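You operate a simulated robot arm through the tools that you are given. There is no shell and no other tool.

You are at the controls of a simulated robot arm. One attempt, no reset.

JOB
Put the inox test piece in the test block, shut the cover and log the block on the table scale.
Fine: the block from the holder; leave it on the plate.

Only the result counts: the job must be done as asked and must still hold three seconds after the hand-in. Knocking over, shifting, dropping, spilling or breaking anything else fails it. Lids that push on must go on centred and level and be pressed home; caps that screw on are set level and turned clockwise until they are tight.

ROBOT AND FRAMES
A 6-joint arm with a fingered hand, fixed in place. Base frame: the origin is at the foot of the arm, x ahead of it, y to its left, z up; the work surface is at about z = 812. Units: mm, rad, N and s.
With the tool pointing down near the work surface it reaches from about 300 to 780 mm from the base axis. Its first joint turns from -2.007 to 2.007 rad. Payload 4 kg.
The TCP is the grasp point between the finger pads, 26 mm short of the fingertips. In the tool frame z runs along the fingers and y along their closing line. Largest opening 164 mm; the body of the gripper starts 73 mm behind the TCP. The gripper is a hand of 5 fingers: y runs from the thumb to the fingers, the wrist lies at [0, 0, -239] in the tool frame, and closing takes about 1.5 s.
Orientation is told as [roll, pitch, yaw] about the base's x, y, z axes, in that order, counted from this pose: with the fingers straight down and closing along the base's y, the tool's x points along the base's -x, its y along +y and its z along -z.

CONTROLS
- The arm moves only by the tool play_rows. Its argument "commands" is a list of rows, each a list of 3 entries, a list of its own where there are three numbers: the turn, a rotation vector about the tool's x, y, z in units of 90 degrees (1.0 is 90 degrees), then the shift along the tool's x, y, z in units of 100 mm (1.0 is 100 mm), then the opening, from 0 (shut) to 1 (fully open). In form: [[[rx, ry, rz], [x, y, z], gripper], ...]. A call has 1 to 20 rows; each row is the pose to reach, as a shift and turn from the pose commanded when the call began, along the tool's axes at that moment. A call with a number of a shift or a turn outside -1 to 1 is refused whole. Each row takes 0.2 s and may step no farther than 50 mm and 0.15 rad from the row before; otherwise, or with a gripper value out of range, the whole call is refused. A pose out of reach is approached as far as the arm can. The call stops where the force on the tool passes 90 N (or 10 N more than at its start, if that is more) or the arm is blocked; 0.2 s more then pass. The fingers move at their own pace (about 45 mm/s each) and stop on an object; they squeeze with about 32 N. The grip force told is the motor's: it shows also when the fingers shut on nothing. Time passes only in rows, and 0.2 s behind the last, so rows that repeat a pose let the fingers close. It gives the time, the measured TCP pose, the force on the tool (base axes), the opening and the grip force at its end, in the units of the frame above (readings bear some noise), with the torque about the TCP (base axes, N m) and any sound that the robot's microphone picked up, and new pictures: "pictures" is both (left out), scene, wrist or none.
- Cameras (640 x 400 px; columns grow to the right, rows downward): "scene" is fixed at [220.2, -501.7, 1381.7]; the picture's right is [0.39, -0.92, 0.00], its down [-0.89, -0.37, -0.26] and it looks along [0.24, 0.10, -0.96] (base axes); focal length 214 px, centre (320, 200). "wrist" rides on the gripper at [50, -70, -93] in the tool frame; the picture's right is [0.81, 0.59, 0.00], its down [-0.43, 0.60, -0.68] and it looks along [-0.40, 0.55, 0.74] (tool axes); focal length 270 px, centre (320, 200).
- lift_body(by): slides the trunk up (or, below 0, down) by that many mm; the arm rides with it, the base frame stays. It gives what a move gives, with no picture.
- set_grasp(shape): the hand has 5 fingers and takes this shape, open, in about a second: jaw (thumb against the fingers, like two jaws); tri (thumb and two fingers); tip (a fingertip pinch); poke (one finger out to press); point (the index stretched); flat (the hand flat); cup (the hand cupped); fist (a fist). The gripper value then closes the fingers along that shape, each until it touches; the sizes above hold for jaw. It gives what a move gives, with no picture.
- measure_at(camera, pixels): for up to 12 pixels [column, row] of the newest picture of that camera ("zoom" is the newest enlarged one), the place [x, y, z] in the base frame of the surface seen there, good to about 2 mm. The clock stands still meanwhile.
- zoom(camera, box): a new picture of the part [left, top, right, bottom] of that camera's present view, enlarged. The clock stands still meanwhile.
- finish_job(): hands the job in; it is judged then, once.

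Open the gripper and draw the arm clear of the work before you hand the job in, unless the task says otherwise.

The tools are called after "Emit:" as name(argument=value, ...) on one line, values as JSON. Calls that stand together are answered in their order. play_rows: Moves the arm, as the interface text tells. Its arguments: {"type":"object","properties":{"commands":{"type":"array"},"pictures":{"type":"string","enum":["both","scene","wrist","none"]}},"required":["commands"]} The other tools are called the same way: lift_body (by) slides the trunk up or down; set_grasp (shape) gives the hand a shape; measure_at (camera, pixels) gives the place of the surface under pixels of a picture; zoom (camera, box) takes an enlarged picture of a part of a camera's view; finish_job () hands the job in.

At the start:

```text
time_s: 0.0
tool_pos: [567.1, -189.1, 1127.1]
orientation: [0.0, 0.001, 0.0]
wrist_force: [-0.7, -0.3, -0.2]
ft_torque: [-0.01, 0.01, 0.03]
grip_width: 163.8
grip_force: 0.0
shape: jaw
trunk travel left (down, up): [-825.0, 165.0]
```

scene: 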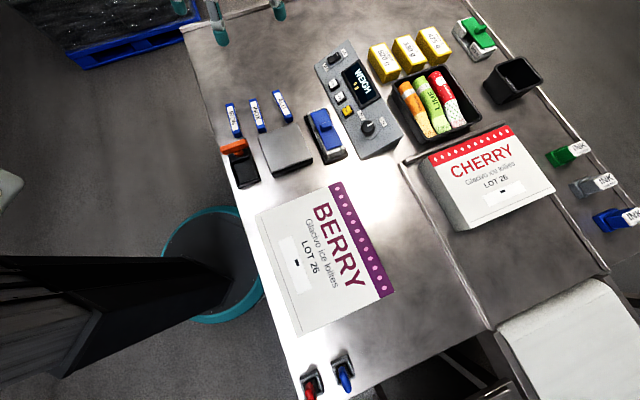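
wrist: 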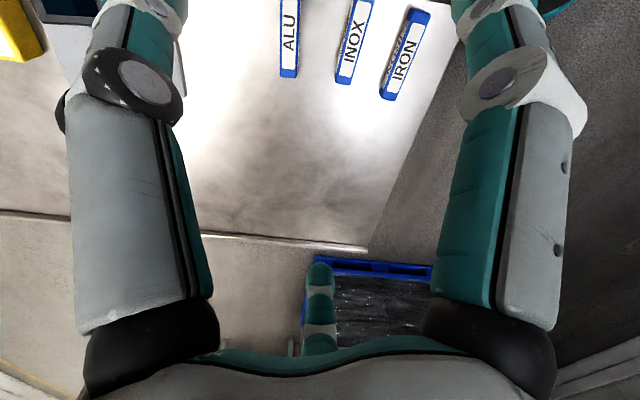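

The scene shows three blue labelled sticks near (235,118)-(283,105), a blue block in a holder near (325,133), a flat gray plate near (285,150), and an orange/black item at (238,160). I zoom in to identify them.

Emit:
zoom(camera="scene", box=[210, 80, 370, 200])

Emit:
zoom(camera="scene", box=[300, 20, 420, 170])

Emit:
zoom(camera="scene", box=[440, 0, 640, 240])

Emit:
zoom(camera="scene", box=[280, 320, 400, 400])

```text
3.33 times, centred on (290, 140) of scene
```

zoom: 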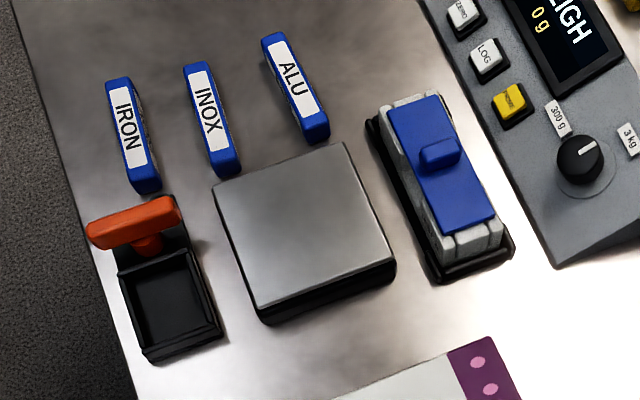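

```text
2.67 times, centred on (360, 95) of scene
```

zoom: 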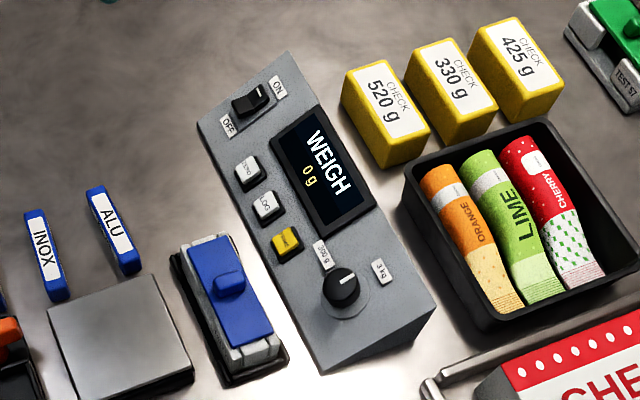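

```text
1.67 times, centred on (540, 120) of scene
```

zoom: 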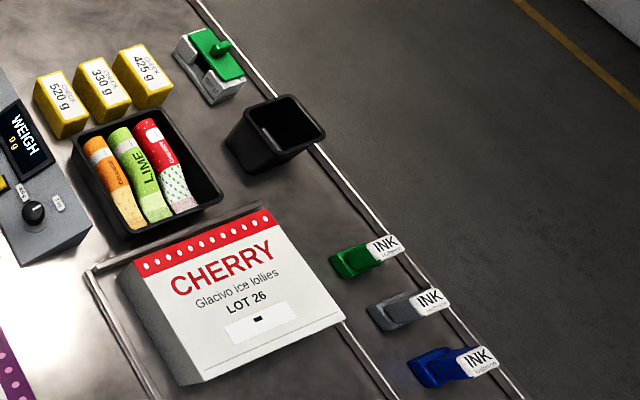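

```text
5.00 times, centred on (340, 360) of scene
```

zoom: 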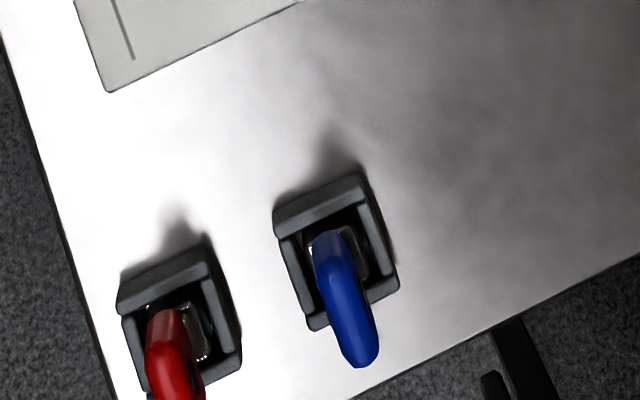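

I zoom further on the scale's panel, the block in its holder, the test pieces and the green block.

Emit:
zoom(camera="scene", box=[320, 40, 368, 80])

Emit:
zoom(camera="scene", box=[320, 70, 400, 150])

Emit:
zoom(camera="scene", box=[295, 95, 355, 170])

Emit:
zoom(camera="scene", box=[440, 5, 510, 75])

Emit:
zoom(camera="scene", box=[215, 80, 305, 150])

```text
10.00 times, centred on (344, 60) of scene
```

zoom: 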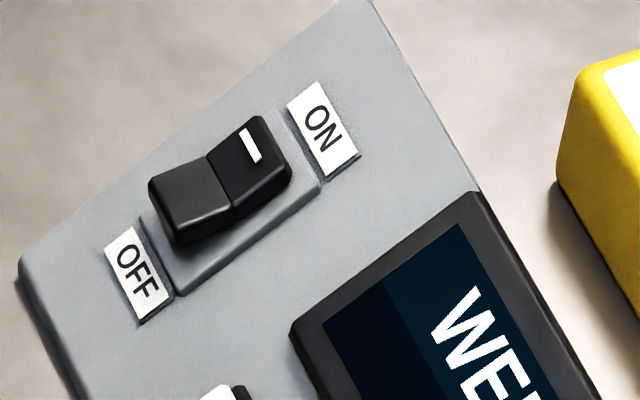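

```text
5.00 times, centred on (360, 110) of scene
```

zoom: 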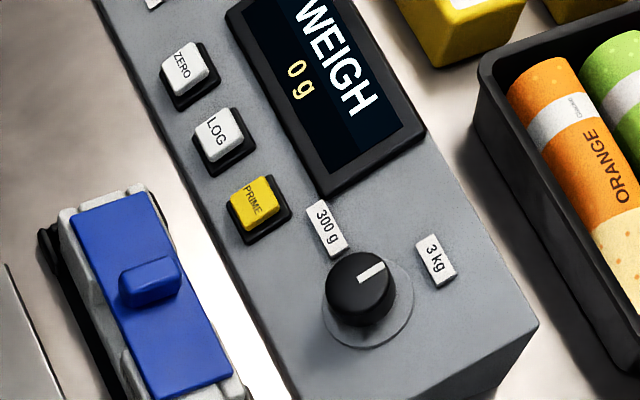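

```text
5.33 times, centred on (325, 132) of scene
```

zoom: 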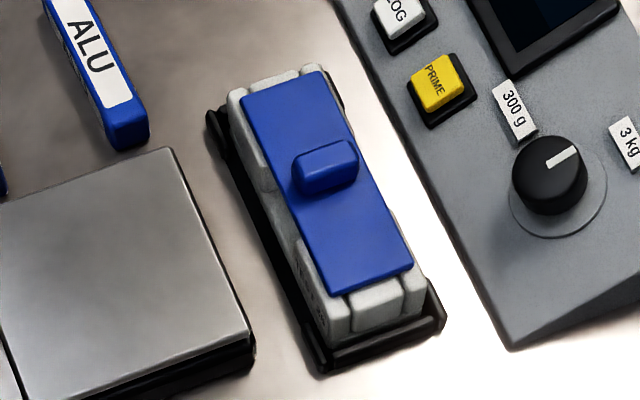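

```text
5.71 times, centred on (475, 40) of scene
```

zoom: 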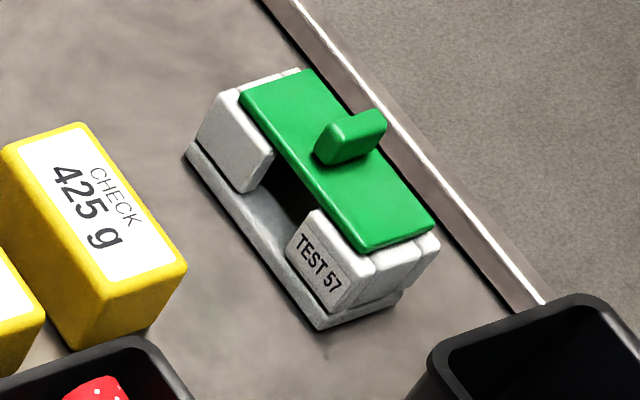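

```text
5.71 times, centred on (260, 115) of scene
```

zoom: 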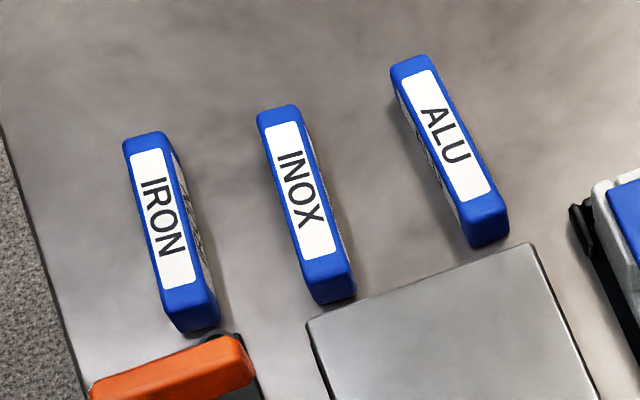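

The newest zoom shows the INOX piece's blue top from about (275,110) to (333,290). I measure points on it and its neighbours.

Emit:
measure_at(camera="zoom", pixels=[[262, 118], [292, 108], [304, 200], [345, 265], [316, 282], [333, 295], [150, 140], [190, 300], [410, 65], [485, 215], [440, 280], [350, 150]])

Emit:
measure_at(camera="scene", pixels=[[262, 137], [297, 118], [312, 158], [276, 177], [285, 150], [325, 133], [340, 160], [238, 160], [238, 150], [355, 145], [300, 175], [246, 180]])

```text
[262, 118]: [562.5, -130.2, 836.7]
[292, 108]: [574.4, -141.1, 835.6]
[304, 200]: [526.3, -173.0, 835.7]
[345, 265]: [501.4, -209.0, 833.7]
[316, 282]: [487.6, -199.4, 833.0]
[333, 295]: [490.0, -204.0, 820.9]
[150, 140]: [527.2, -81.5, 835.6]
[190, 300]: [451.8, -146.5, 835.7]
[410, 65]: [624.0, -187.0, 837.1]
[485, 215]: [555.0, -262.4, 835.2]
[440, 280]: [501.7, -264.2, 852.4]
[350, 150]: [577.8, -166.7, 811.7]
```

```text
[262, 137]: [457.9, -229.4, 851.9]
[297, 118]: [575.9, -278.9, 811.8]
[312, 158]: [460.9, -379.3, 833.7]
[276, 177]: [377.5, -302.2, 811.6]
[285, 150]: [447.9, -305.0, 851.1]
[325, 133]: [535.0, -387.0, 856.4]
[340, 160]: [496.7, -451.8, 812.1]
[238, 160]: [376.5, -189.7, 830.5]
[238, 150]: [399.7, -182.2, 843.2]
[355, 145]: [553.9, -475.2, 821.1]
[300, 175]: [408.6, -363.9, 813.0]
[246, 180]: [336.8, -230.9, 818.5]
```

I'll move the hand toward the block so the wrist camera gets a close view of it; first at a safe height.

Emit:
play_rows(commands=[[[0, 0, 0], [0.3, -0.33, 0], 1], [[0, 0, 0], [0.6, -0.66, 0], 1], [[0, 0, 0], [0.9, -1.0, 0], 1]], pictures="none")

Emit:
play_rows(commands=[[[0, 0, 0], [0, -0.33, 0.25], 1], [[0, 0, 0], [0, -0.66, 0.5], 1], [[0, 0, 0], [0, -1.0, 0.75], 1], [[0, 0, 0], [0, -1.0, 0.75], 1]], pictures="both")

```text
time_s: 0.8
tool_pos: [475.7, -289.4, 1126.0]
orientation: [0.0, -0.002, 0.001]
wrist_force: [0.6, -0.4, 0.2]
ft_torque: [-0.04, -0.02, -0.03]
grip_width: 164.2
grip_force: 0.1
shape: jaw
trunk travel left (down, up): [-825.0, 165.0]
```

```text
time_s: 1.8
tool_pos: [476.0, -386.2, 1048.5]
orientation: [0.001, 0.0, 0.002]
wrist_force: [-0.3, -1.1, 0.5]
ft_torque: [-0.03, -0.01, 0.04]
grip_width: 164.0
grip_force: 0.0
shape: jaw
trunk travel left (down, up): [-825.0, 165.0]
```

scene: 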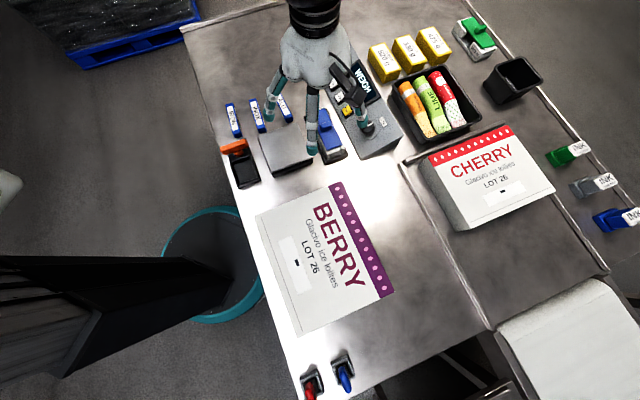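
wrist: 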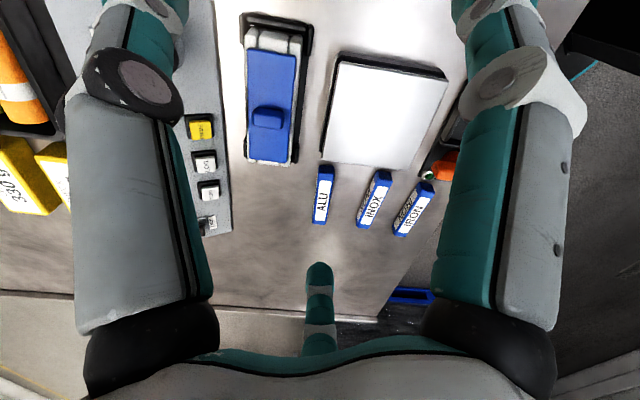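

The wrist view shows the block at (268,100), plate at (385,105), pieces at (370,200). I zoom in.

Emit:
zoom(camera="wrist", box=[225, 0, 325, 175])

Emit:
zoom(camera="wrist", box=[300, 150, 450, 250])

Emit:
zoom(camera="wrist", box=[170, 80, 260, 250])

```text
2.29 times, centred on (275, 88) of wrist
```

zoom: 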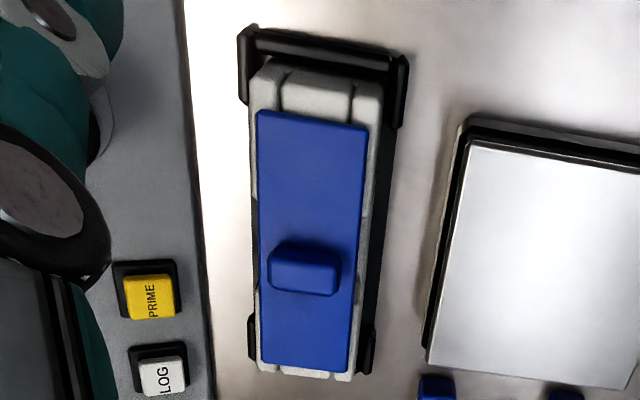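

```text
4.00 times, centred on (375, 200) of wrist
```

zoom: 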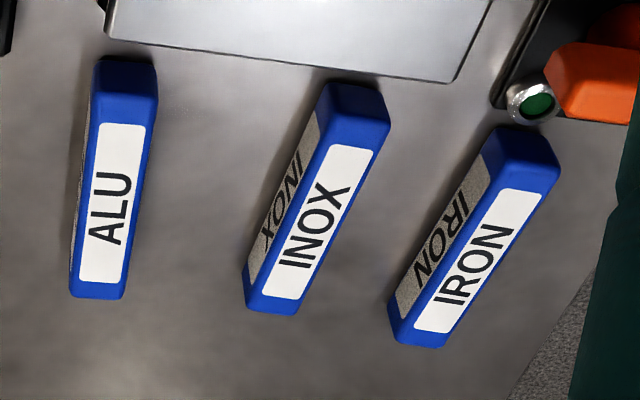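

```text
2.35 times, centred on (215, 165) of wrist
```

zoom: 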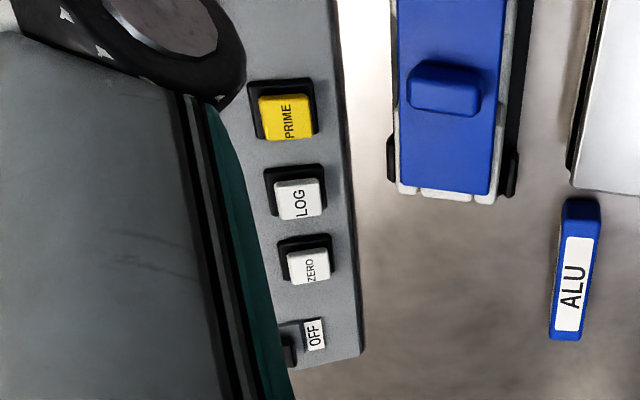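

Let me re-zoom onto the block so I can measure its cover, knob and holder.

Emit:
zoom(camera="wrist", box=[225, 5, 325, 170])

Emit:
measure_at(camera="zoom", pixels=[[270, 118], [360, 132], [352, 360], [262, 355], [305, 265], [316, 95], [320, 45], [262, 85], [370, 110], [300, 180], [245, 60], [405, 90]])

```text
2.42 times, centred on (275, 88) of wrist
```

zoom: 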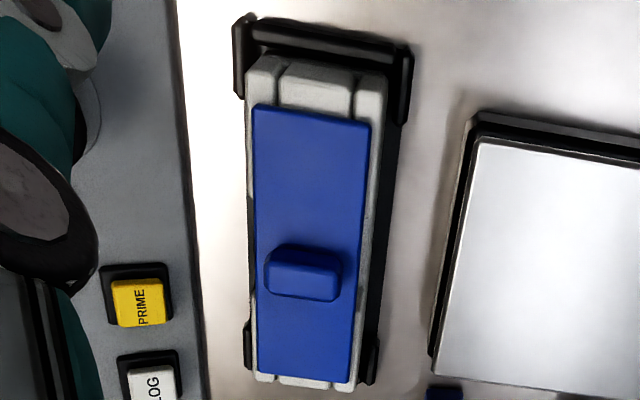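

```text
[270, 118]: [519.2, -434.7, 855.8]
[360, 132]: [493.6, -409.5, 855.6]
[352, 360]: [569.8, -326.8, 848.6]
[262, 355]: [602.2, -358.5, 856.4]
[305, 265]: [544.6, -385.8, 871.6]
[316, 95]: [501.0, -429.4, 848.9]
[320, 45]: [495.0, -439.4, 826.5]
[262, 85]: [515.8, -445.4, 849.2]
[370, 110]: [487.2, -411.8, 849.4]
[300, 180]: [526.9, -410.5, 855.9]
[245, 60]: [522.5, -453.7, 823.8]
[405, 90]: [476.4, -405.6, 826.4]
```

I zoom the scene picture on the hand to learn how its fingers are arranged in this shape.

Emit:
zoom(camera="scene", box=[240, 0, 400, 170])

Emit:
zoom(camera="wrist", box=[0, 0, 640, 400])

```text
2.35 times, centred on (320, 85) of scene
```

zoom: 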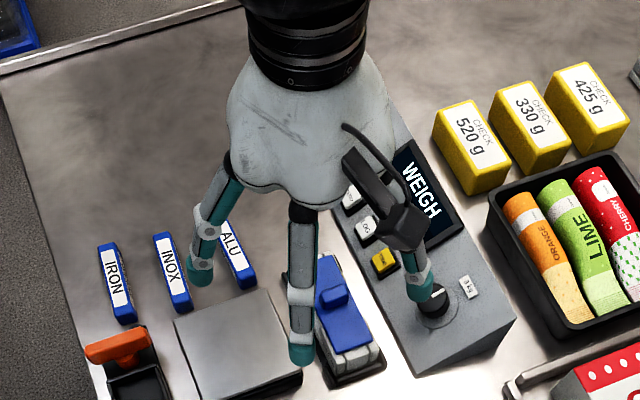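

```text
1.00 times, centred on (320, 200) of wrist (not enlarged: the box is as wide or as high as the picture)
```

zoom: 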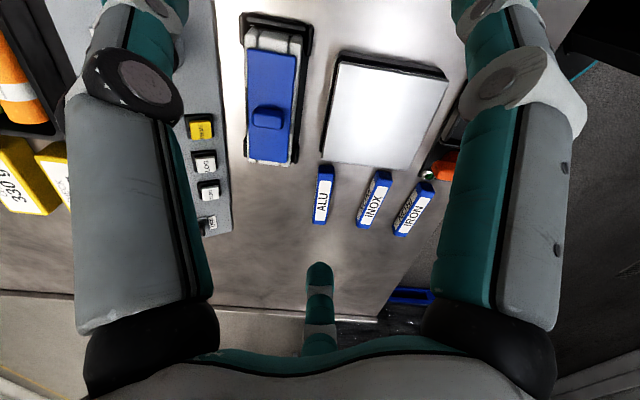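

I measure the fingertips in the scene picture to see where the digits are relative to the TCP.

Emit:
measure_at(camera="scene", pixels=[[269, 113], [270, 105], [277, 93], [311, 147], [312, 135], [313, 115], [363, 121], [365, 128], [362, 112], [285, 80], [313, 90], [300, 40]])

Emit:
measure_at(camera="wrist", pixels=[[320, 270], [320, 320], [150, 10], [130, 90], [130, 200], [490, 20], [495, 80], [500, 200], [320, 360], [140, 330], [490, 330]])

```text
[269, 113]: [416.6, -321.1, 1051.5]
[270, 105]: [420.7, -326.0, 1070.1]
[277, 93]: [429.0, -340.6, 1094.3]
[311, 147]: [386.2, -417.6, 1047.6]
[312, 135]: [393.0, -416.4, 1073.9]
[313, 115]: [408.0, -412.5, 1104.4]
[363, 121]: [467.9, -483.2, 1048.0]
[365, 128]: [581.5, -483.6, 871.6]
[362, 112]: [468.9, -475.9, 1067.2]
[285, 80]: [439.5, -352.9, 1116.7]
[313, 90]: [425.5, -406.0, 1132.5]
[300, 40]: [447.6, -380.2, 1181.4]
```

```text
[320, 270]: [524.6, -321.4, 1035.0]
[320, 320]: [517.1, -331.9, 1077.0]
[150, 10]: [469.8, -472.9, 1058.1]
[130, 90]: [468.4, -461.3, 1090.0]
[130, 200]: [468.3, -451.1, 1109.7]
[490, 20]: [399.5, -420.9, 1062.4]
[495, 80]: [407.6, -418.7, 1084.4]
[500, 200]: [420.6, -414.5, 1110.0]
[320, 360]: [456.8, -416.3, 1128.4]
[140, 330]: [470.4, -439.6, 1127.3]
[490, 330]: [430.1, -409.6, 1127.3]
```

The hand is radially spread; I test in the free air how the jaw shape looks when partly closed.

Emit:
play_rows(commands=[[[0, 0, 0], [0, 0, 0], 0.3], [[0, 0, 0], [0, 0, 0], 0.3], [[0, 0, 0], [0, 0, 0], 0.3], [[0, 0, 0], [0, 0, 0], 0.3], [[0, 0, 0], [0, 0, 0], 0.3], [[0, 0, 0], [0, 0, 0], 0.3], [[0, 0, 0], [0, 0, 0], 0.3]], pictures="both")

Emit:
zoom(camera="scene", box=[250, 0, 390, 170])

```text
time_s: 3.4
tool_pos: [476.1, -386.8, 1049.6]
orientation: [0.0, -0.001, 0.002]
wrist_force: [-0.6, -0.2, -0.5]
ft_torque: [-0.02, 0.0, 0.0]
grip_width: 49.5
grip_force: 0.2
shape: jaw
trunk travel left (down, up): [-825.0, 165.0]
```

scene: 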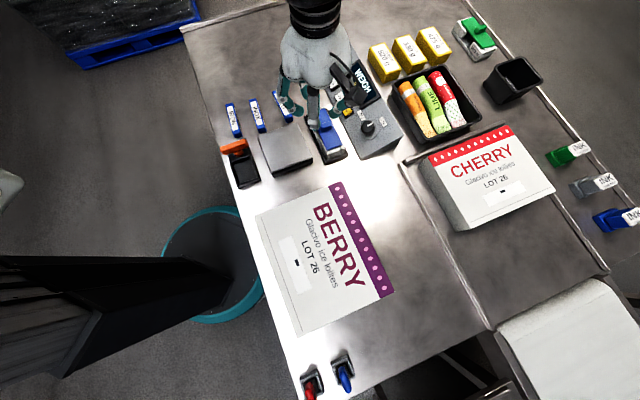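
wrist: 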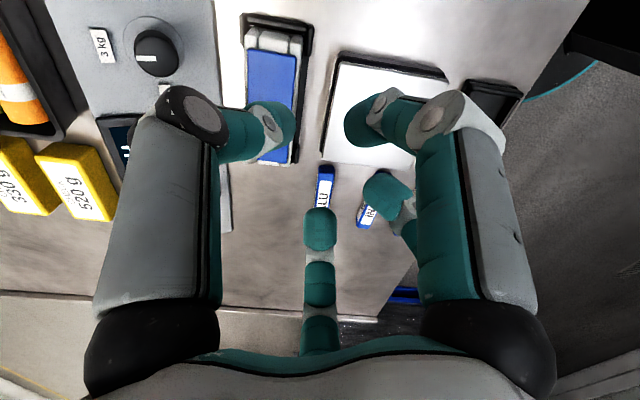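

```text
2.35 times, centred on (320, 85) of scene
```

zoom: 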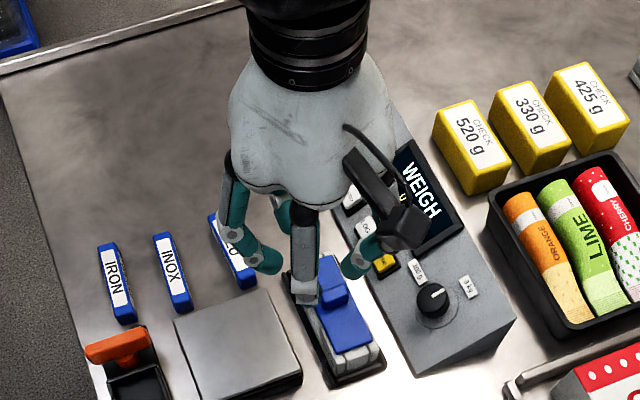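

I measure the fingertip positions at this 49 mm opening.

Emit:
measure_at(camera="wrist", pixels=[[285, 110], [265, 120], [360, 115], [352, 125], [378, 185], [372, 195], [320, 215], [320, 235], [190, 105], [235, 130], [440, 110], [405, 225]])

Emit:
measure_at(camera="scene", pixels=[[295, 113], [290, 108], [283, 104], [314, 125], [313, 118], [335, 115], [340, 110], [300, 85], [305, 88], [345, 118]])

```text
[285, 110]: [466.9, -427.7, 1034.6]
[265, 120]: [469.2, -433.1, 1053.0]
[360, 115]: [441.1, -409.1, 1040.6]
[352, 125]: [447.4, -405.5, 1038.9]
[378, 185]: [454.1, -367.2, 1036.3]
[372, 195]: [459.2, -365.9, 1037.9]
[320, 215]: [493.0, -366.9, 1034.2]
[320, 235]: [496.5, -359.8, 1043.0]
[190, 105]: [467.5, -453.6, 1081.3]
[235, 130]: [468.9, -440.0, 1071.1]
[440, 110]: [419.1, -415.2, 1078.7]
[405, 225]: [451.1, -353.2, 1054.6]
```

```text
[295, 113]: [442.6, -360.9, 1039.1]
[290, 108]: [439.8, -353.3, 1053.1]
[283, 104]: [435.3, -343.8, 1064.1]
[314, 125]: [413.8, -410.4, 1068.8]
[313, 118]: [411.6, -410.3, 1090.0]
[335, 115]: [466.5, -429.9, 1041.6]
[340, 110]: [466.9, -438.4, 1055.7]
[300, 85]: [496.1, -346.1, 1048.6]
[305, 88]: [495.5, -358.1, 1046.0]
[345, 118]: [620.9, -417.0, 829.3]
```

I measure the scale panel's outline and controls in the scene picture, where visible.

Emit:
measure_at(camera="scene", pixels=[[361, 155], [400, 137], [352, 135], [367, 127], [371, 124], [383, 122], [384, 150], [358, 115], [316, 68], [340, 42], [395, 120], [318, 75]])

Emit:
measure_at(camera="wrist", pixels=[[217, 30], [205, 5], [218, 80], [155, 50], [158, 40], [100, 45], [255, 30], [340, 60], [440, 75], [325, 155], [420, 165], [300, 60]])

```text
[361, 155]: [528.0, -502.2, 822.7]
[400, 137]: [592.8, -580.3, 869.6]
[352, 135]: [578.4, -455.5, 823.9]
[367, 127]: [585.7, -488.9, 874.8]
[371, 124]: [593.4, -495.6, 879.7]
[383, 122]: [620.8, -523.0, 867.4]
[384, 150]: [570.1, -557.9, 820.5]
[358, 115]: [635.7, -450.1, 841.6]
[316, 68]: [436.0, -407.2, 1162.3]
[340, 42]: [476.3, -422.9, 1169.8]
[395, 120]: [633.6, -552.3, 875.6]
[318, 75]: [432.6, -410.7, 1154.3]
```

```text
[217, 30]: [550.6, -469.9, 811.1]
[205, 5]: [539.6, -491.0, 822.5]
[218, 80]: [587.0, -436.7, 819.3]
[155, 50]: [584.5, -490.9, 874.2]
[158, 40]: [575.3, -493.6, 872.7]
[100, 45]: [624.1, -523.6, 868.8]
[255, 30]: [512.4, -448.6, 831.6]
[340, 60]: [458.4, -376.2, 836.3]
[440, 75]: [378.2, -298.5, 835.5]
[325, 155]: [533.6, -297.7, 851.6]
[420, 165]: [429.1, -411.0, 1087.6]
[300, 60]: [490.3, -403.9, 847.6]
```

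The block sits between the plate and the panel; its cover has a central knob. I try the 'tip' and 'tri' shapes in free air to see how the fingers lie.

Emit:
set_grasp(shape="tip")

Emit:
play_rows(commands=[[[0, 0, 0], [0, 0, 0], 0.3], [[0, 0, 0], [0, 0, 0], 0.3], [[0, 0, 0], [0, 0, 0], 0.3], [[0, 0, 0], [0, 0, 0], 0.3], [[0, 0, 0], [0, 0, 0], 0.3], [[0, 0, 0], [0, 0, 0], 0.3], [[0, 0, 0], [0, 0, 0], 0.3]], pictures="both")

```text
time_s: 4.3
tool_pos: [475.3, -387.6, 1049.7]
orientation: [0.001, -0.002, 0.001]
wrist_force: [0.1, 0.5, -0.5]
ft_torque: [-0.01, 0.0, 0.0]
grip_width: 164.0
grip_force: 0.1
shape: tip
trunk travel left (down, up): [-825.0, 165.0]
```

```text
time_s: 5.9
tool_pos: [475.8, -386.8, 1049.6]
orientation: [-0.001, -0.001, 0.0]
wrist_force: [0.3, 0.0, -0.7]
ft_torque: [0.01, -0.01, -0.02]
grip_width: 49.6
grip_force: 0.1
shape: tip
trunk travel left (down, up): [-825.0, 165.0]
```

scene: 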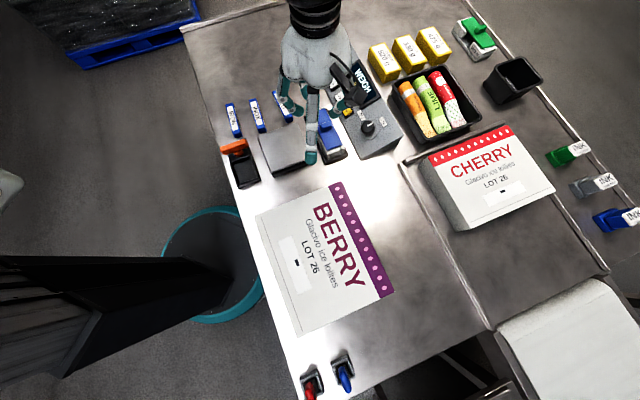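
wrist: 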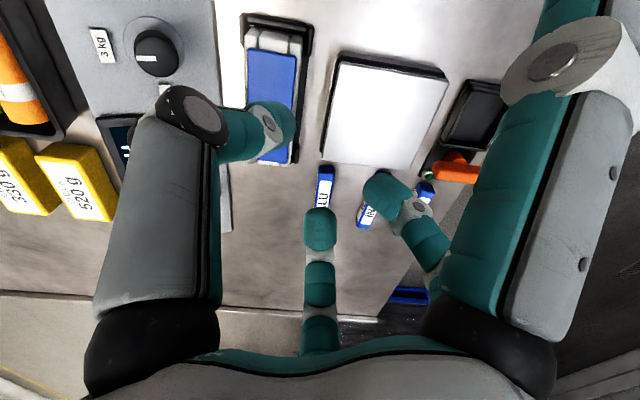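

In 'tip' the thumb and the two opposite digits close while the side digit stays out. I check 'tri'.

Emit:
set_grasp(shape="tri")

Emit:
play_rows(commands=[[[0, 0, 0], [0, 0, 0], 0.1], [[0, 0, 0], [0, 0, 0], 0.1], [[0, 0, 0], [0, 0, 0], 0.1], [[0, 0, 0], [0, 0, 0], 0.1], [[0, 0, 0], [0, 0, 0], 0.1], [[0, 0, 0], [0, 0, 0], 0.1], [[0, 0, 0], [0, 0, 0], 0.1], [[0, 0, 0], [0, 0, 0], 0.1], [[0, 0, 0], [0, 0, 0], 0.1]], pictures="both")

Emit:
zoom(camera="scene", box=[250, 0, 390, 170])

```text
time_s: 6.8
tool_pos: [474.2, -386.0, 1049.3]
orientation: [0.001, 0.001, 0.001]
wrist_force: [-0.4, -0.2, 0.2]
ft_torque: [0.01, -0.01, -0.02]
grip_width: 163.9
grip_force: 0.1
shape: tri
trunk travel left (down, up): [-825.0, 165.0]
```

```text
time_s: 8.8
tool_pos: [475.2, -387.3, 1050.7]
orientation: [0.0, 0.0, 0.0]
wrist_force: [0.0, 0.3, 0.0]
ft_torque: [0.0, 0.01, 0.0]
grip_width: 16.8
grip_force: 0.1
shape: tri
trunk travel left (down, up): [-825.0, 165.0]
```

scene: 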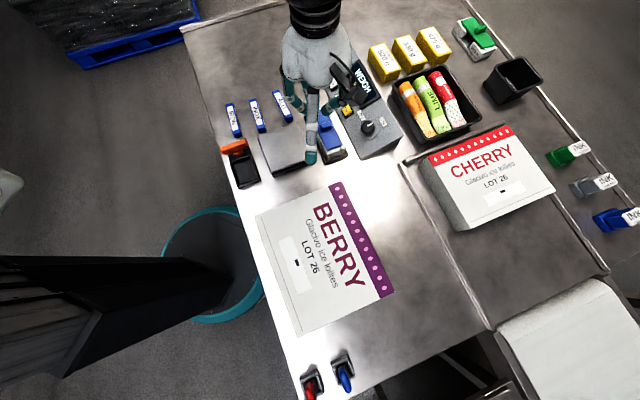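
wrist: 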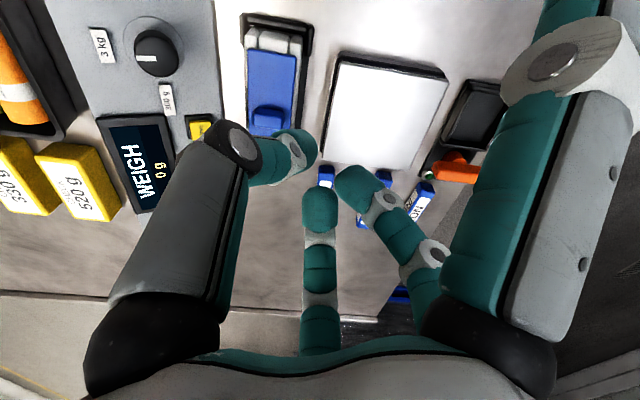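

```text
2.35 times, centred on (320, 85) of scene
```

zoom: 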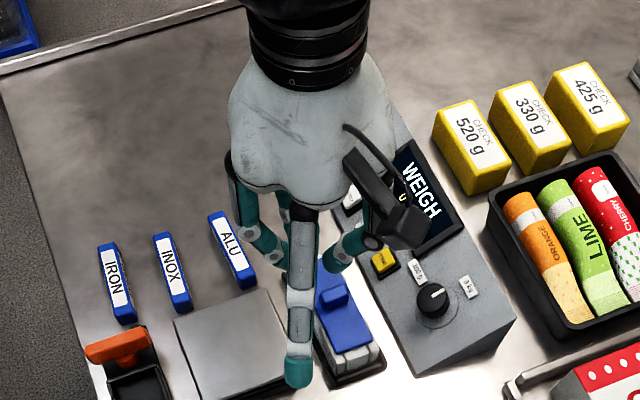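

I measure the tips of the tri shape (near-closed): thumb near (300,150), the others near (350,180) and (320,205).

Emit:
measure_at(camera="wrist", pixels=[[310, 150], [295, 135], [350, 180], [345, 172], [320, 195], [320, 215], [305, 160], [155, 45], [148, 60], [168, 100], [200, 128], [100, 45]])

Emit:
zoom(camera="wrist", box=[80, 0, 240, 220])

```text
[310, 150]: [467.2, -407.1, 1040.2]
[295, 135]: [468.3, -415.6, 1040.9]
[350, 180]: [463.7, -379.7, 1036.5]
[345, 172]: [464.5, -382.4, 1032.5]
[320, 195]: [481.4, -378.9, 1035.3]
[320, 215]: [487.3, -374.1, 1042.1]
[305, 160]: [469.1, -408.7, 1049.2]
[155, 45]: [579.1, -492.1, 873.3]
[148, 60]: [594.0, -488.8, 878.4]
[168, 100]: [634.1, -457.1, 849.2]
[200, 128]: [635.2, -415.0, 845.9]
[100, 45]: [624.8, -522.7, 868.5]
```

```text
1.82 times, centred on (160, 110) of wrist
```

zoom: 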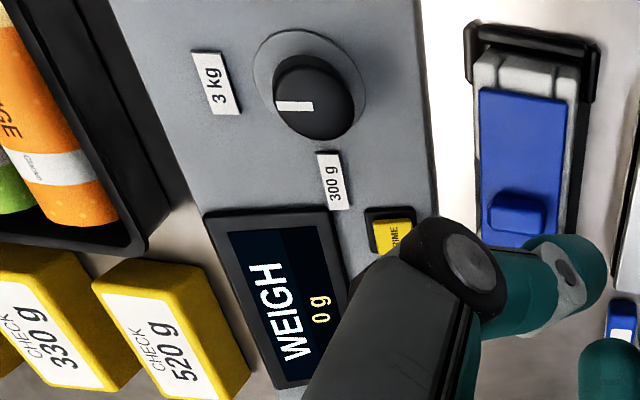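

The knob pointer points at 3 kg and the display reads WEIGH 0 g. I now bring the hand over the block with the closing line along the block's length (yaw about -46°) for a closer look.

Emit:
play_rows(commands=[[[0, 0, 0.073], [-0.1, 0, 0.12], 0.5], [[0, 0, 0.146], [-0.2, 0, 0.24], 0.5], [[0, 0, 0.219], [-0.3, 0, 0.36], 0.5], [[0, 0, 0.292], [-0.4, 0, 0.48], 0.5], [[0, 0, 0.365], [-0.5, 0, 0.6], 0.5], [[0, 0, 0.438], [-0.6, 0.01, 0.7], 0.5], [[0, 0, 0.511], [-0.7, 0.02, 0.8], 0.5], [[0, 0, 0.511], [-0.7, 0.02, 0.8], 0.5]], pictures="both")

Emit:
zoom(camera="wrist", box=[160, 50, 480, 250])

```text
time_s: 10.6
tool_pos: [547.7, -389.9, 970.4]
orientation: [0.001, 0.0, -0.803]
wrist_force: [0.5, -0.8, -0.2]
ft_torque: [-0.04, 0.02, 0.0]
grip_width: 81.6
grip_force: 0.0
shape: tri
trunk travel left (down, up): [-825.0, 165.0]
```

scene: 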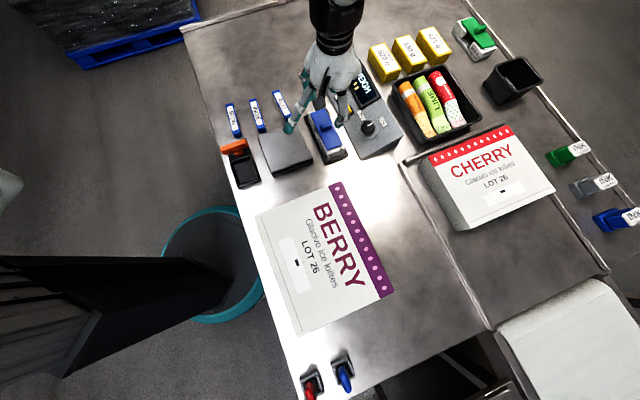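
wrist: 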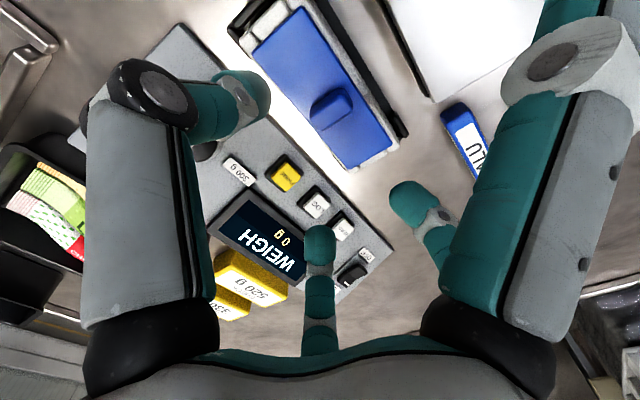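

```text
2.00 times, centred on (320, 150) of wrist
```

zoom: 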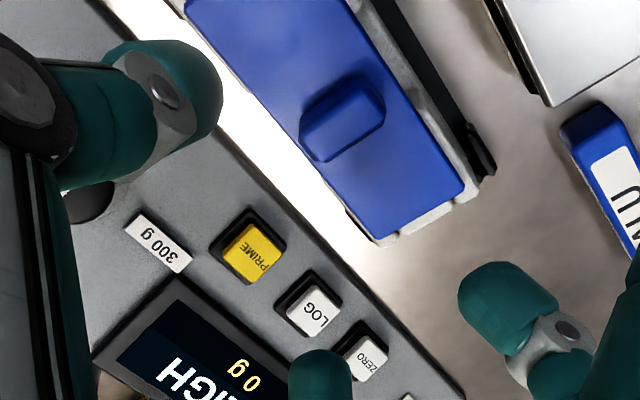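

I measure the knob's top, the cover's far edge and the buttons in this zoom.

Emit:
measure_at(camera="zoom", pixels=[[308, 122], [350, 82], [380, 100], [335, 142], [345, 110], [378, 236], [462, 183], [250, 90], [410, 90], [440, 160], [390, 238], [316, 310]])

Emit:
measure_at(camera="wrist", pixels=[[255, 45], [310, 8], [360, 160], [390, 140], [330, 105], [240, 25], [320, 2], [400, 130], [385, 100], [350, 50], [373, 55], [300, 60]])

```text
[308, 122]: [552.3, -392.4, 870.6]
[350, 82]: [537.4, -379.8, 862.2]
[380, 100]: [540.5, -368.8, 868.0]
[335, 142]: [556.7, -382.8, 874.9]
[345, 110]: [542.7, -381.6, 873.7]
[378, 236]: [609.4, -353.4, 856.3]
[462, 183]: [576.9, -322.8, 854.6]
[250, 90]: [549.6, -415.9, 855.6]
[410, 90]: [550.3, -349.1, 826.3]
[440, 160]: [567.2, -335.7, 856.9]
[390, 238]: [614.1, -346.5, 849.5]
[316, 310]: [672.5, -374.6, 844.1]
```

```text
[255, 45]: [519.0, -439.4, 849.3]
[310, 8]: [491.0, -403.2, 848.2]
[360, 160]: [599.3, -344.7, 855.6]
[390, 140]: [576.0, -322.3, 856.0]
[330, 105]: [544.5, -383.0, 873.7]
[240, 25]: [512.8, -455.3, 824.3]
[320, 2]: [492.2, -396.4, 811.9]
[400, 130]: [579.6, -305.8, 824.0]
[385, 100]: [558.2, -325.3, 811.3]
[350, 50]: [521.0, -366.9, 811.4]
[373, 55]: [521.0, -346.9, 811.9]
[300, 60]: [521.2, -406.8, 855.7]
```

I take two still readings for a better pose estimate while narrowing the fingers a bit.

Emit:
play_rows(commands=[[[0, 0, 0], [0, 0, 0], 0.35], [[0, 0, 0], [0, 0, 0], 0.35], [[0, 0, 0], [0, 0, 0], 0.35]], pictures="none")

Emit:
play_rows(commands=[[[0, 0, 0], [0, 0, 0], 0.35]], pictures="none")

Emit:
play_rows(commands=[[[0, 0, 0], [0, 0, 0], 0.35]], pictures="wrist")

```text
time_s: 11.4
tool_pos: [547.1, -389.4, 971.3]
orientation: [0.0, 0.0, -0.801]
wrist_force: [0.9, 0.1, 0.0]
ft_torque: [-0.01, -0.02, 0.01]
grip_width: 57.7
grip_force: 0.0
shape: tri
trunk travel left (down, up): [-825.0, 165.0]
```

```text
time_s: 11.8
tool_pos: [547.9, -387.8, 970.9]
orientation: [-0.001, 0.001, -0.799]
wrist_force: [-0.1, -0.2, -0.6]
ft_torque: [0.0, 0.0, 0.04]
grip_width: 57.6
grip_force: 0.0
shape: tri
trunk travel left (down, up): [-825.0, 165.0]
```

```text
time_s: 12.2
tool_pos: [547.1, -388.2, 972.0]
orientation: [-0.001, -0.002, -0.803]
wrist_force: [0.4, 0.6, 0.0]
ft_torque: [0.0, 0.0, 0.0]
grip_width: 57.8
grip_force: 0.1
shape: tri
trunk travel left (down, up): [-825.0, 165.0]
```

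wrist: 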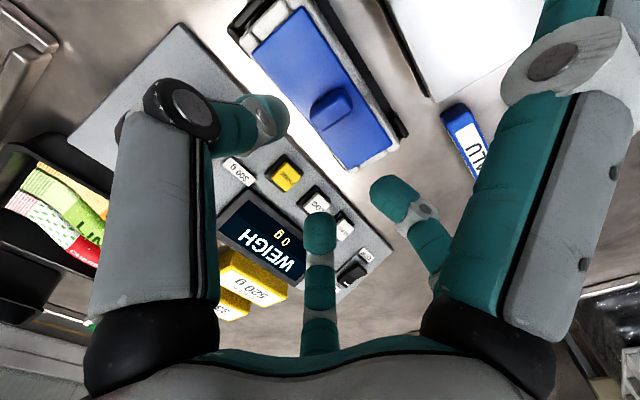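

Pose is about (547.4,-388.8,971.2); the knob centre is about (547,-382). I descend to z≈902 over it and look again.

Emit:
play_rows(commands=[[[0, 0, 0], [0.05, 0.045, 0.35], 0.35], [[0, 0, 0], [0.05, 0.045, 0.69], 0.35], [[0, 0, 0], [0.05, 0.045, 0.69], 0.35]], pictures="both")

Emit:
zoom(camera="wrist", box=[220, 100, 420, 250])

Emit:
zoom(camera="scene", box=[280, 80, 380, 170])

```text
time_s: 13.0
tool_pos: [549.0, -379.3, 903.6]
orientation: [0.001, 0.0, -0.802]
wrist_force: [-0.7, -0.6, 0.9]
ft_torque: [0.01, -0.04, 0.0]
grip_width: 57.8
grip_force: 0.0
shape: tri
trunk travel left (down, up): [-825.0, 165.0]
```

scene: 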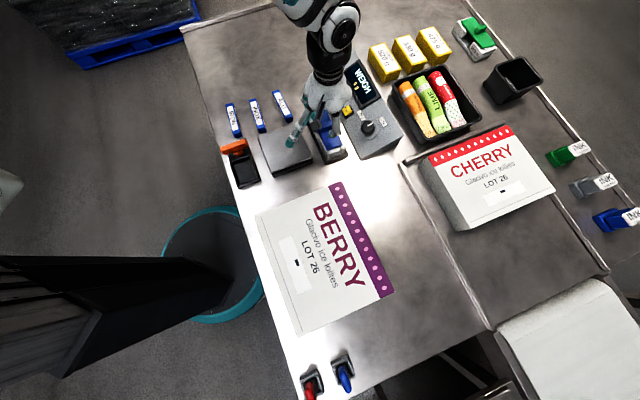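
wrist: 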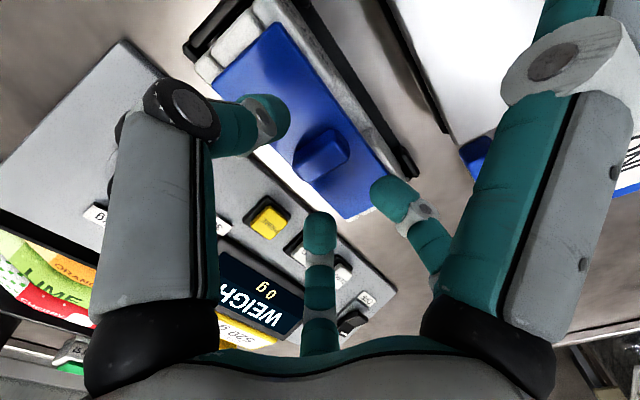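

```text
2.67 times, centred on (320, 175) of wrist
```

zoom: 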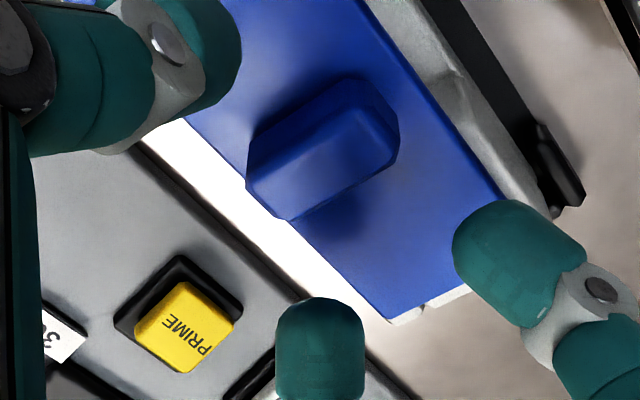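

```text
4.44 times, centred on (330, 125) of scene
```

zoom: 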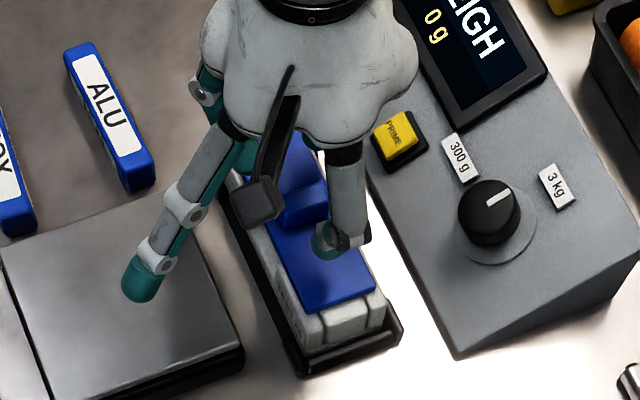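

I re-measure the knob's top from this closer view.

Emit:
measure_at(camera="wrist", pixels=[[297, 167], [333, 139], [341, 150], [306, 176], [320, 155], [345, 142], [303, 180], [300, 110], [350, 190], [268, 100], [375, 185], [318, 215]])

```text
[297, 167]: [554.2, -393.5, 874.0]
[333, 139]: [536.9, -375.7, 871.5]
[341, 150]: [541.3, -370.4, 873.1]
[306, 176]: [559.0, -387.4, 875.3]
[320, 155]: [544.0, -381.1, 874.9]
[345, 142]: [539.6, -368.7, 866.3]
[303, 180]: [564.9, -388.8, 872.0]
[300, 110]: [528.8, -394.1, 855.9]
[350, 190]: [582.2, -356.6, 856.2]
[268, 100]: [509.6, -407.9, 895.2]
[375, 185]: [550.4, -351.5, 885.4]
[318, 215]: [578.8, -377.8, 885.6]
```

Knob centre is (548,-382), matching the TCP. I lower another 17 mm so the fingertips flank the knob, then look.

Emit:
play_rows(commands=[[[0, 0, 0], [0, 0, 0.09], 0.35], [[0, 0, 0], [0, 0, 0.17], 0.35], [[0, 0, 0], [0, 0, 0.17], 0.35]], pictures="both")

Emit:
zoom(camera="wrist", box=[220, 100, 420, 250])

Emit:
zoom(camera="scene", box=[280, 80, 380, 170])

```text
time_s: 13.8
tool_pos: [547.8, -379.8, 886.2]
orientation: [-0.001, -0.001, -0.801]
wrist_force: [-1.1, 1.3, 2.5]
ft_torque: [-0.32, -0.14, 0.02]
grip_width: 57.8
grip_force: 0.0
shape: tri
trunk travel left (down, up): [-825.0, 165.0]
```

scene: 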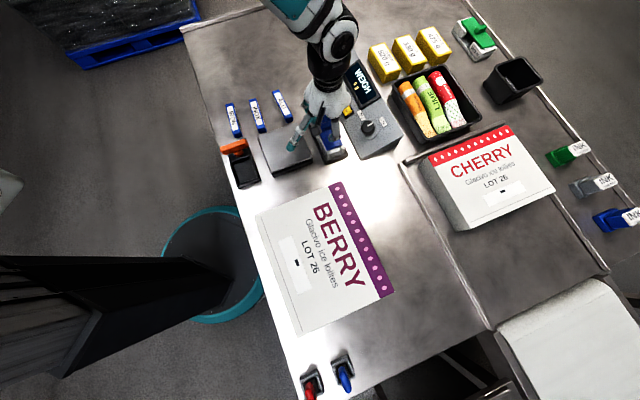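
wrist: 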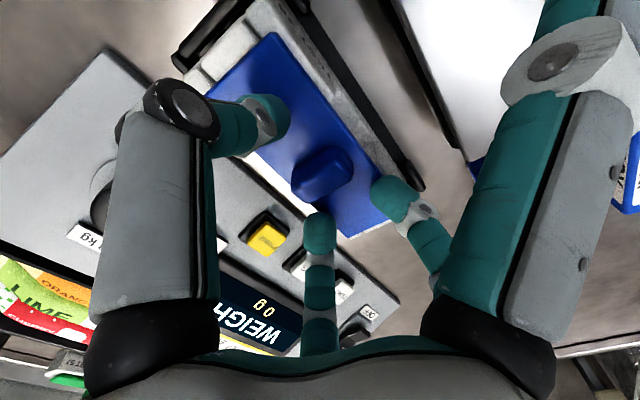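

```text
2.67 times, centred on (320, 175) of wrist
```

zoom: 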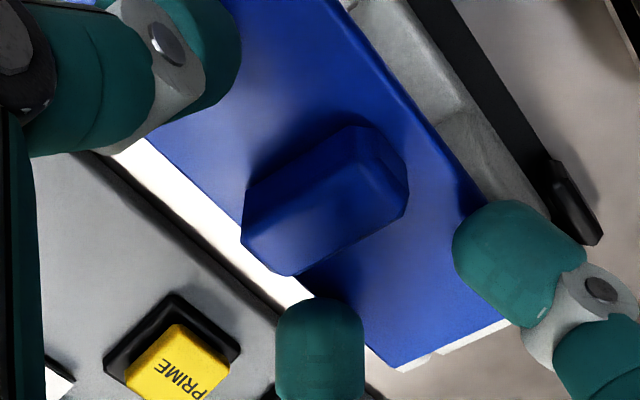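

```text
4.44 times, centred on (330, 125) of scene
```

zoom: 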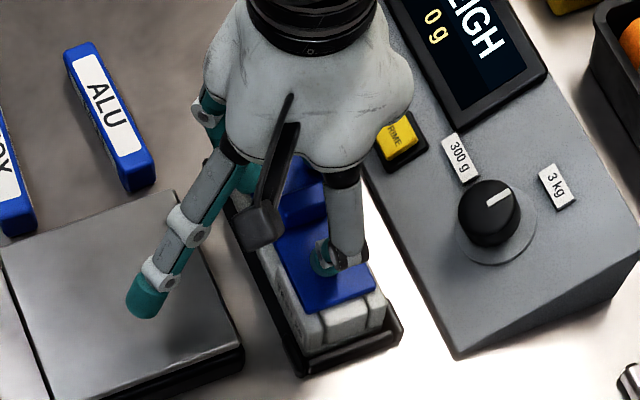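

The force shows a light touch (2.5 N) about 130 mm to the panel side: the spread side finger rests near the range knob. I lift straight up at once and will use the jaw shape, where that finger is drawn in.

Emit:
play_rows(commands=[[[0, 0, 0], [0, 0, -0.2], 0.35], [[0, 0, 0], [0, 0, -0.6], 0.35], [[0, 0, 0], [0, 0, -1.0], 0.35]], pictures="none")

Emit:
set_grasp(shape="jaw")

Emit:
play_rows(commands=[[[0, 0, 0], [0, 0, 0], 0.35], [[0, 0, 0], [0, 0, 0], 0.35], [[0, 0, 0], [0, 0, 0], 0.35], [[0, 0, 0], [0, 0, 0], 0.35], [[0, 0, 0], [0, 0, 0], 0.35], [[0, 0, 0], [0, 0, 0], 0.35], [[0, 0, 0], [0, 0, 0], 0.35]], pictures="both")

Emit:
zoom(camera="scene", box=[300, 60, 400, 160])

```text
time_s: 14.6
tool_pos: [545.0, -378.6, 986.3]
orientation: [0.0, 0.001, -0.8]
wrist_force: [-0.5, -0.7, 0.3]
ft_torque: [0.01, 0.0, -0.01]
grip_width: 58.0
grip_force: 0.0
shape: tri
trunk travel left (down, up): [-825.0, 165.0]
```

```text
time_s: 15.5
tool_pos: [545.9, -380.2, 985.6]
orientation: [0.001, -0.001, -0.801]
wrist_force: [0.4, 0.0, 0.0]
ft_torque: [0.01, 0.0, 0.04]
grip_width: 163.9
grip_force: 0.1
shape: jaw
trunk travel left (down, up): [-825.0, 165.0]
```

```text
time_s: 17.1
tool_pos: [546.3, -380.1, 985.4]
orientation: [0.001, 0.001, -0.8]
wrist_force: [-1.0, 0.1, 0.6]
ft_torque: [0.03, 0.0, 0.0]
grip_width: 57.9
grip_force: 0.1
shape: jaw
trunk travel left (down, up): [-825.0, 165.0]
```

scene: 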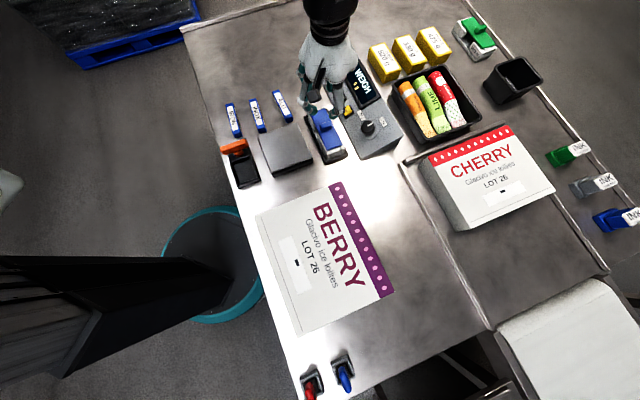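
wrist: 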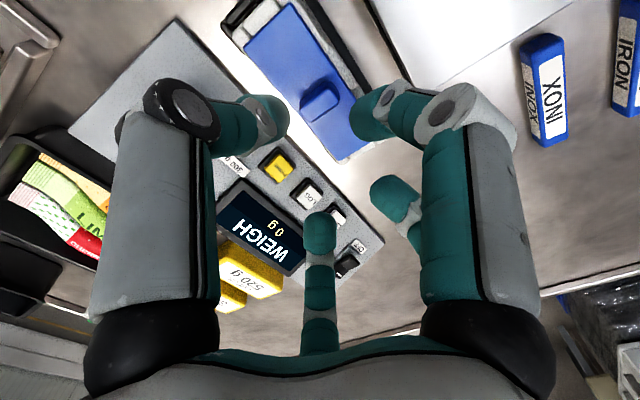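

```text
4.00 times, centred on (350, 110) of scene
```

zoom: 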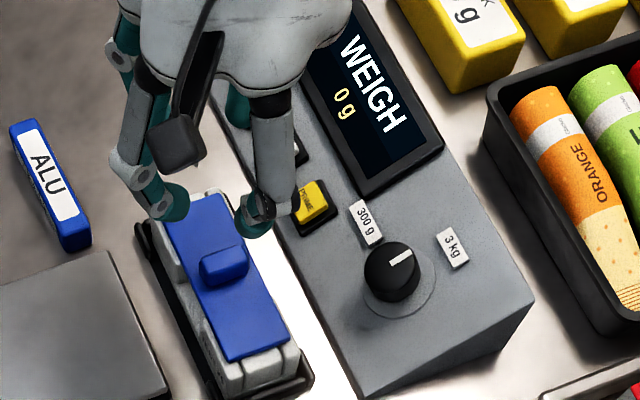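

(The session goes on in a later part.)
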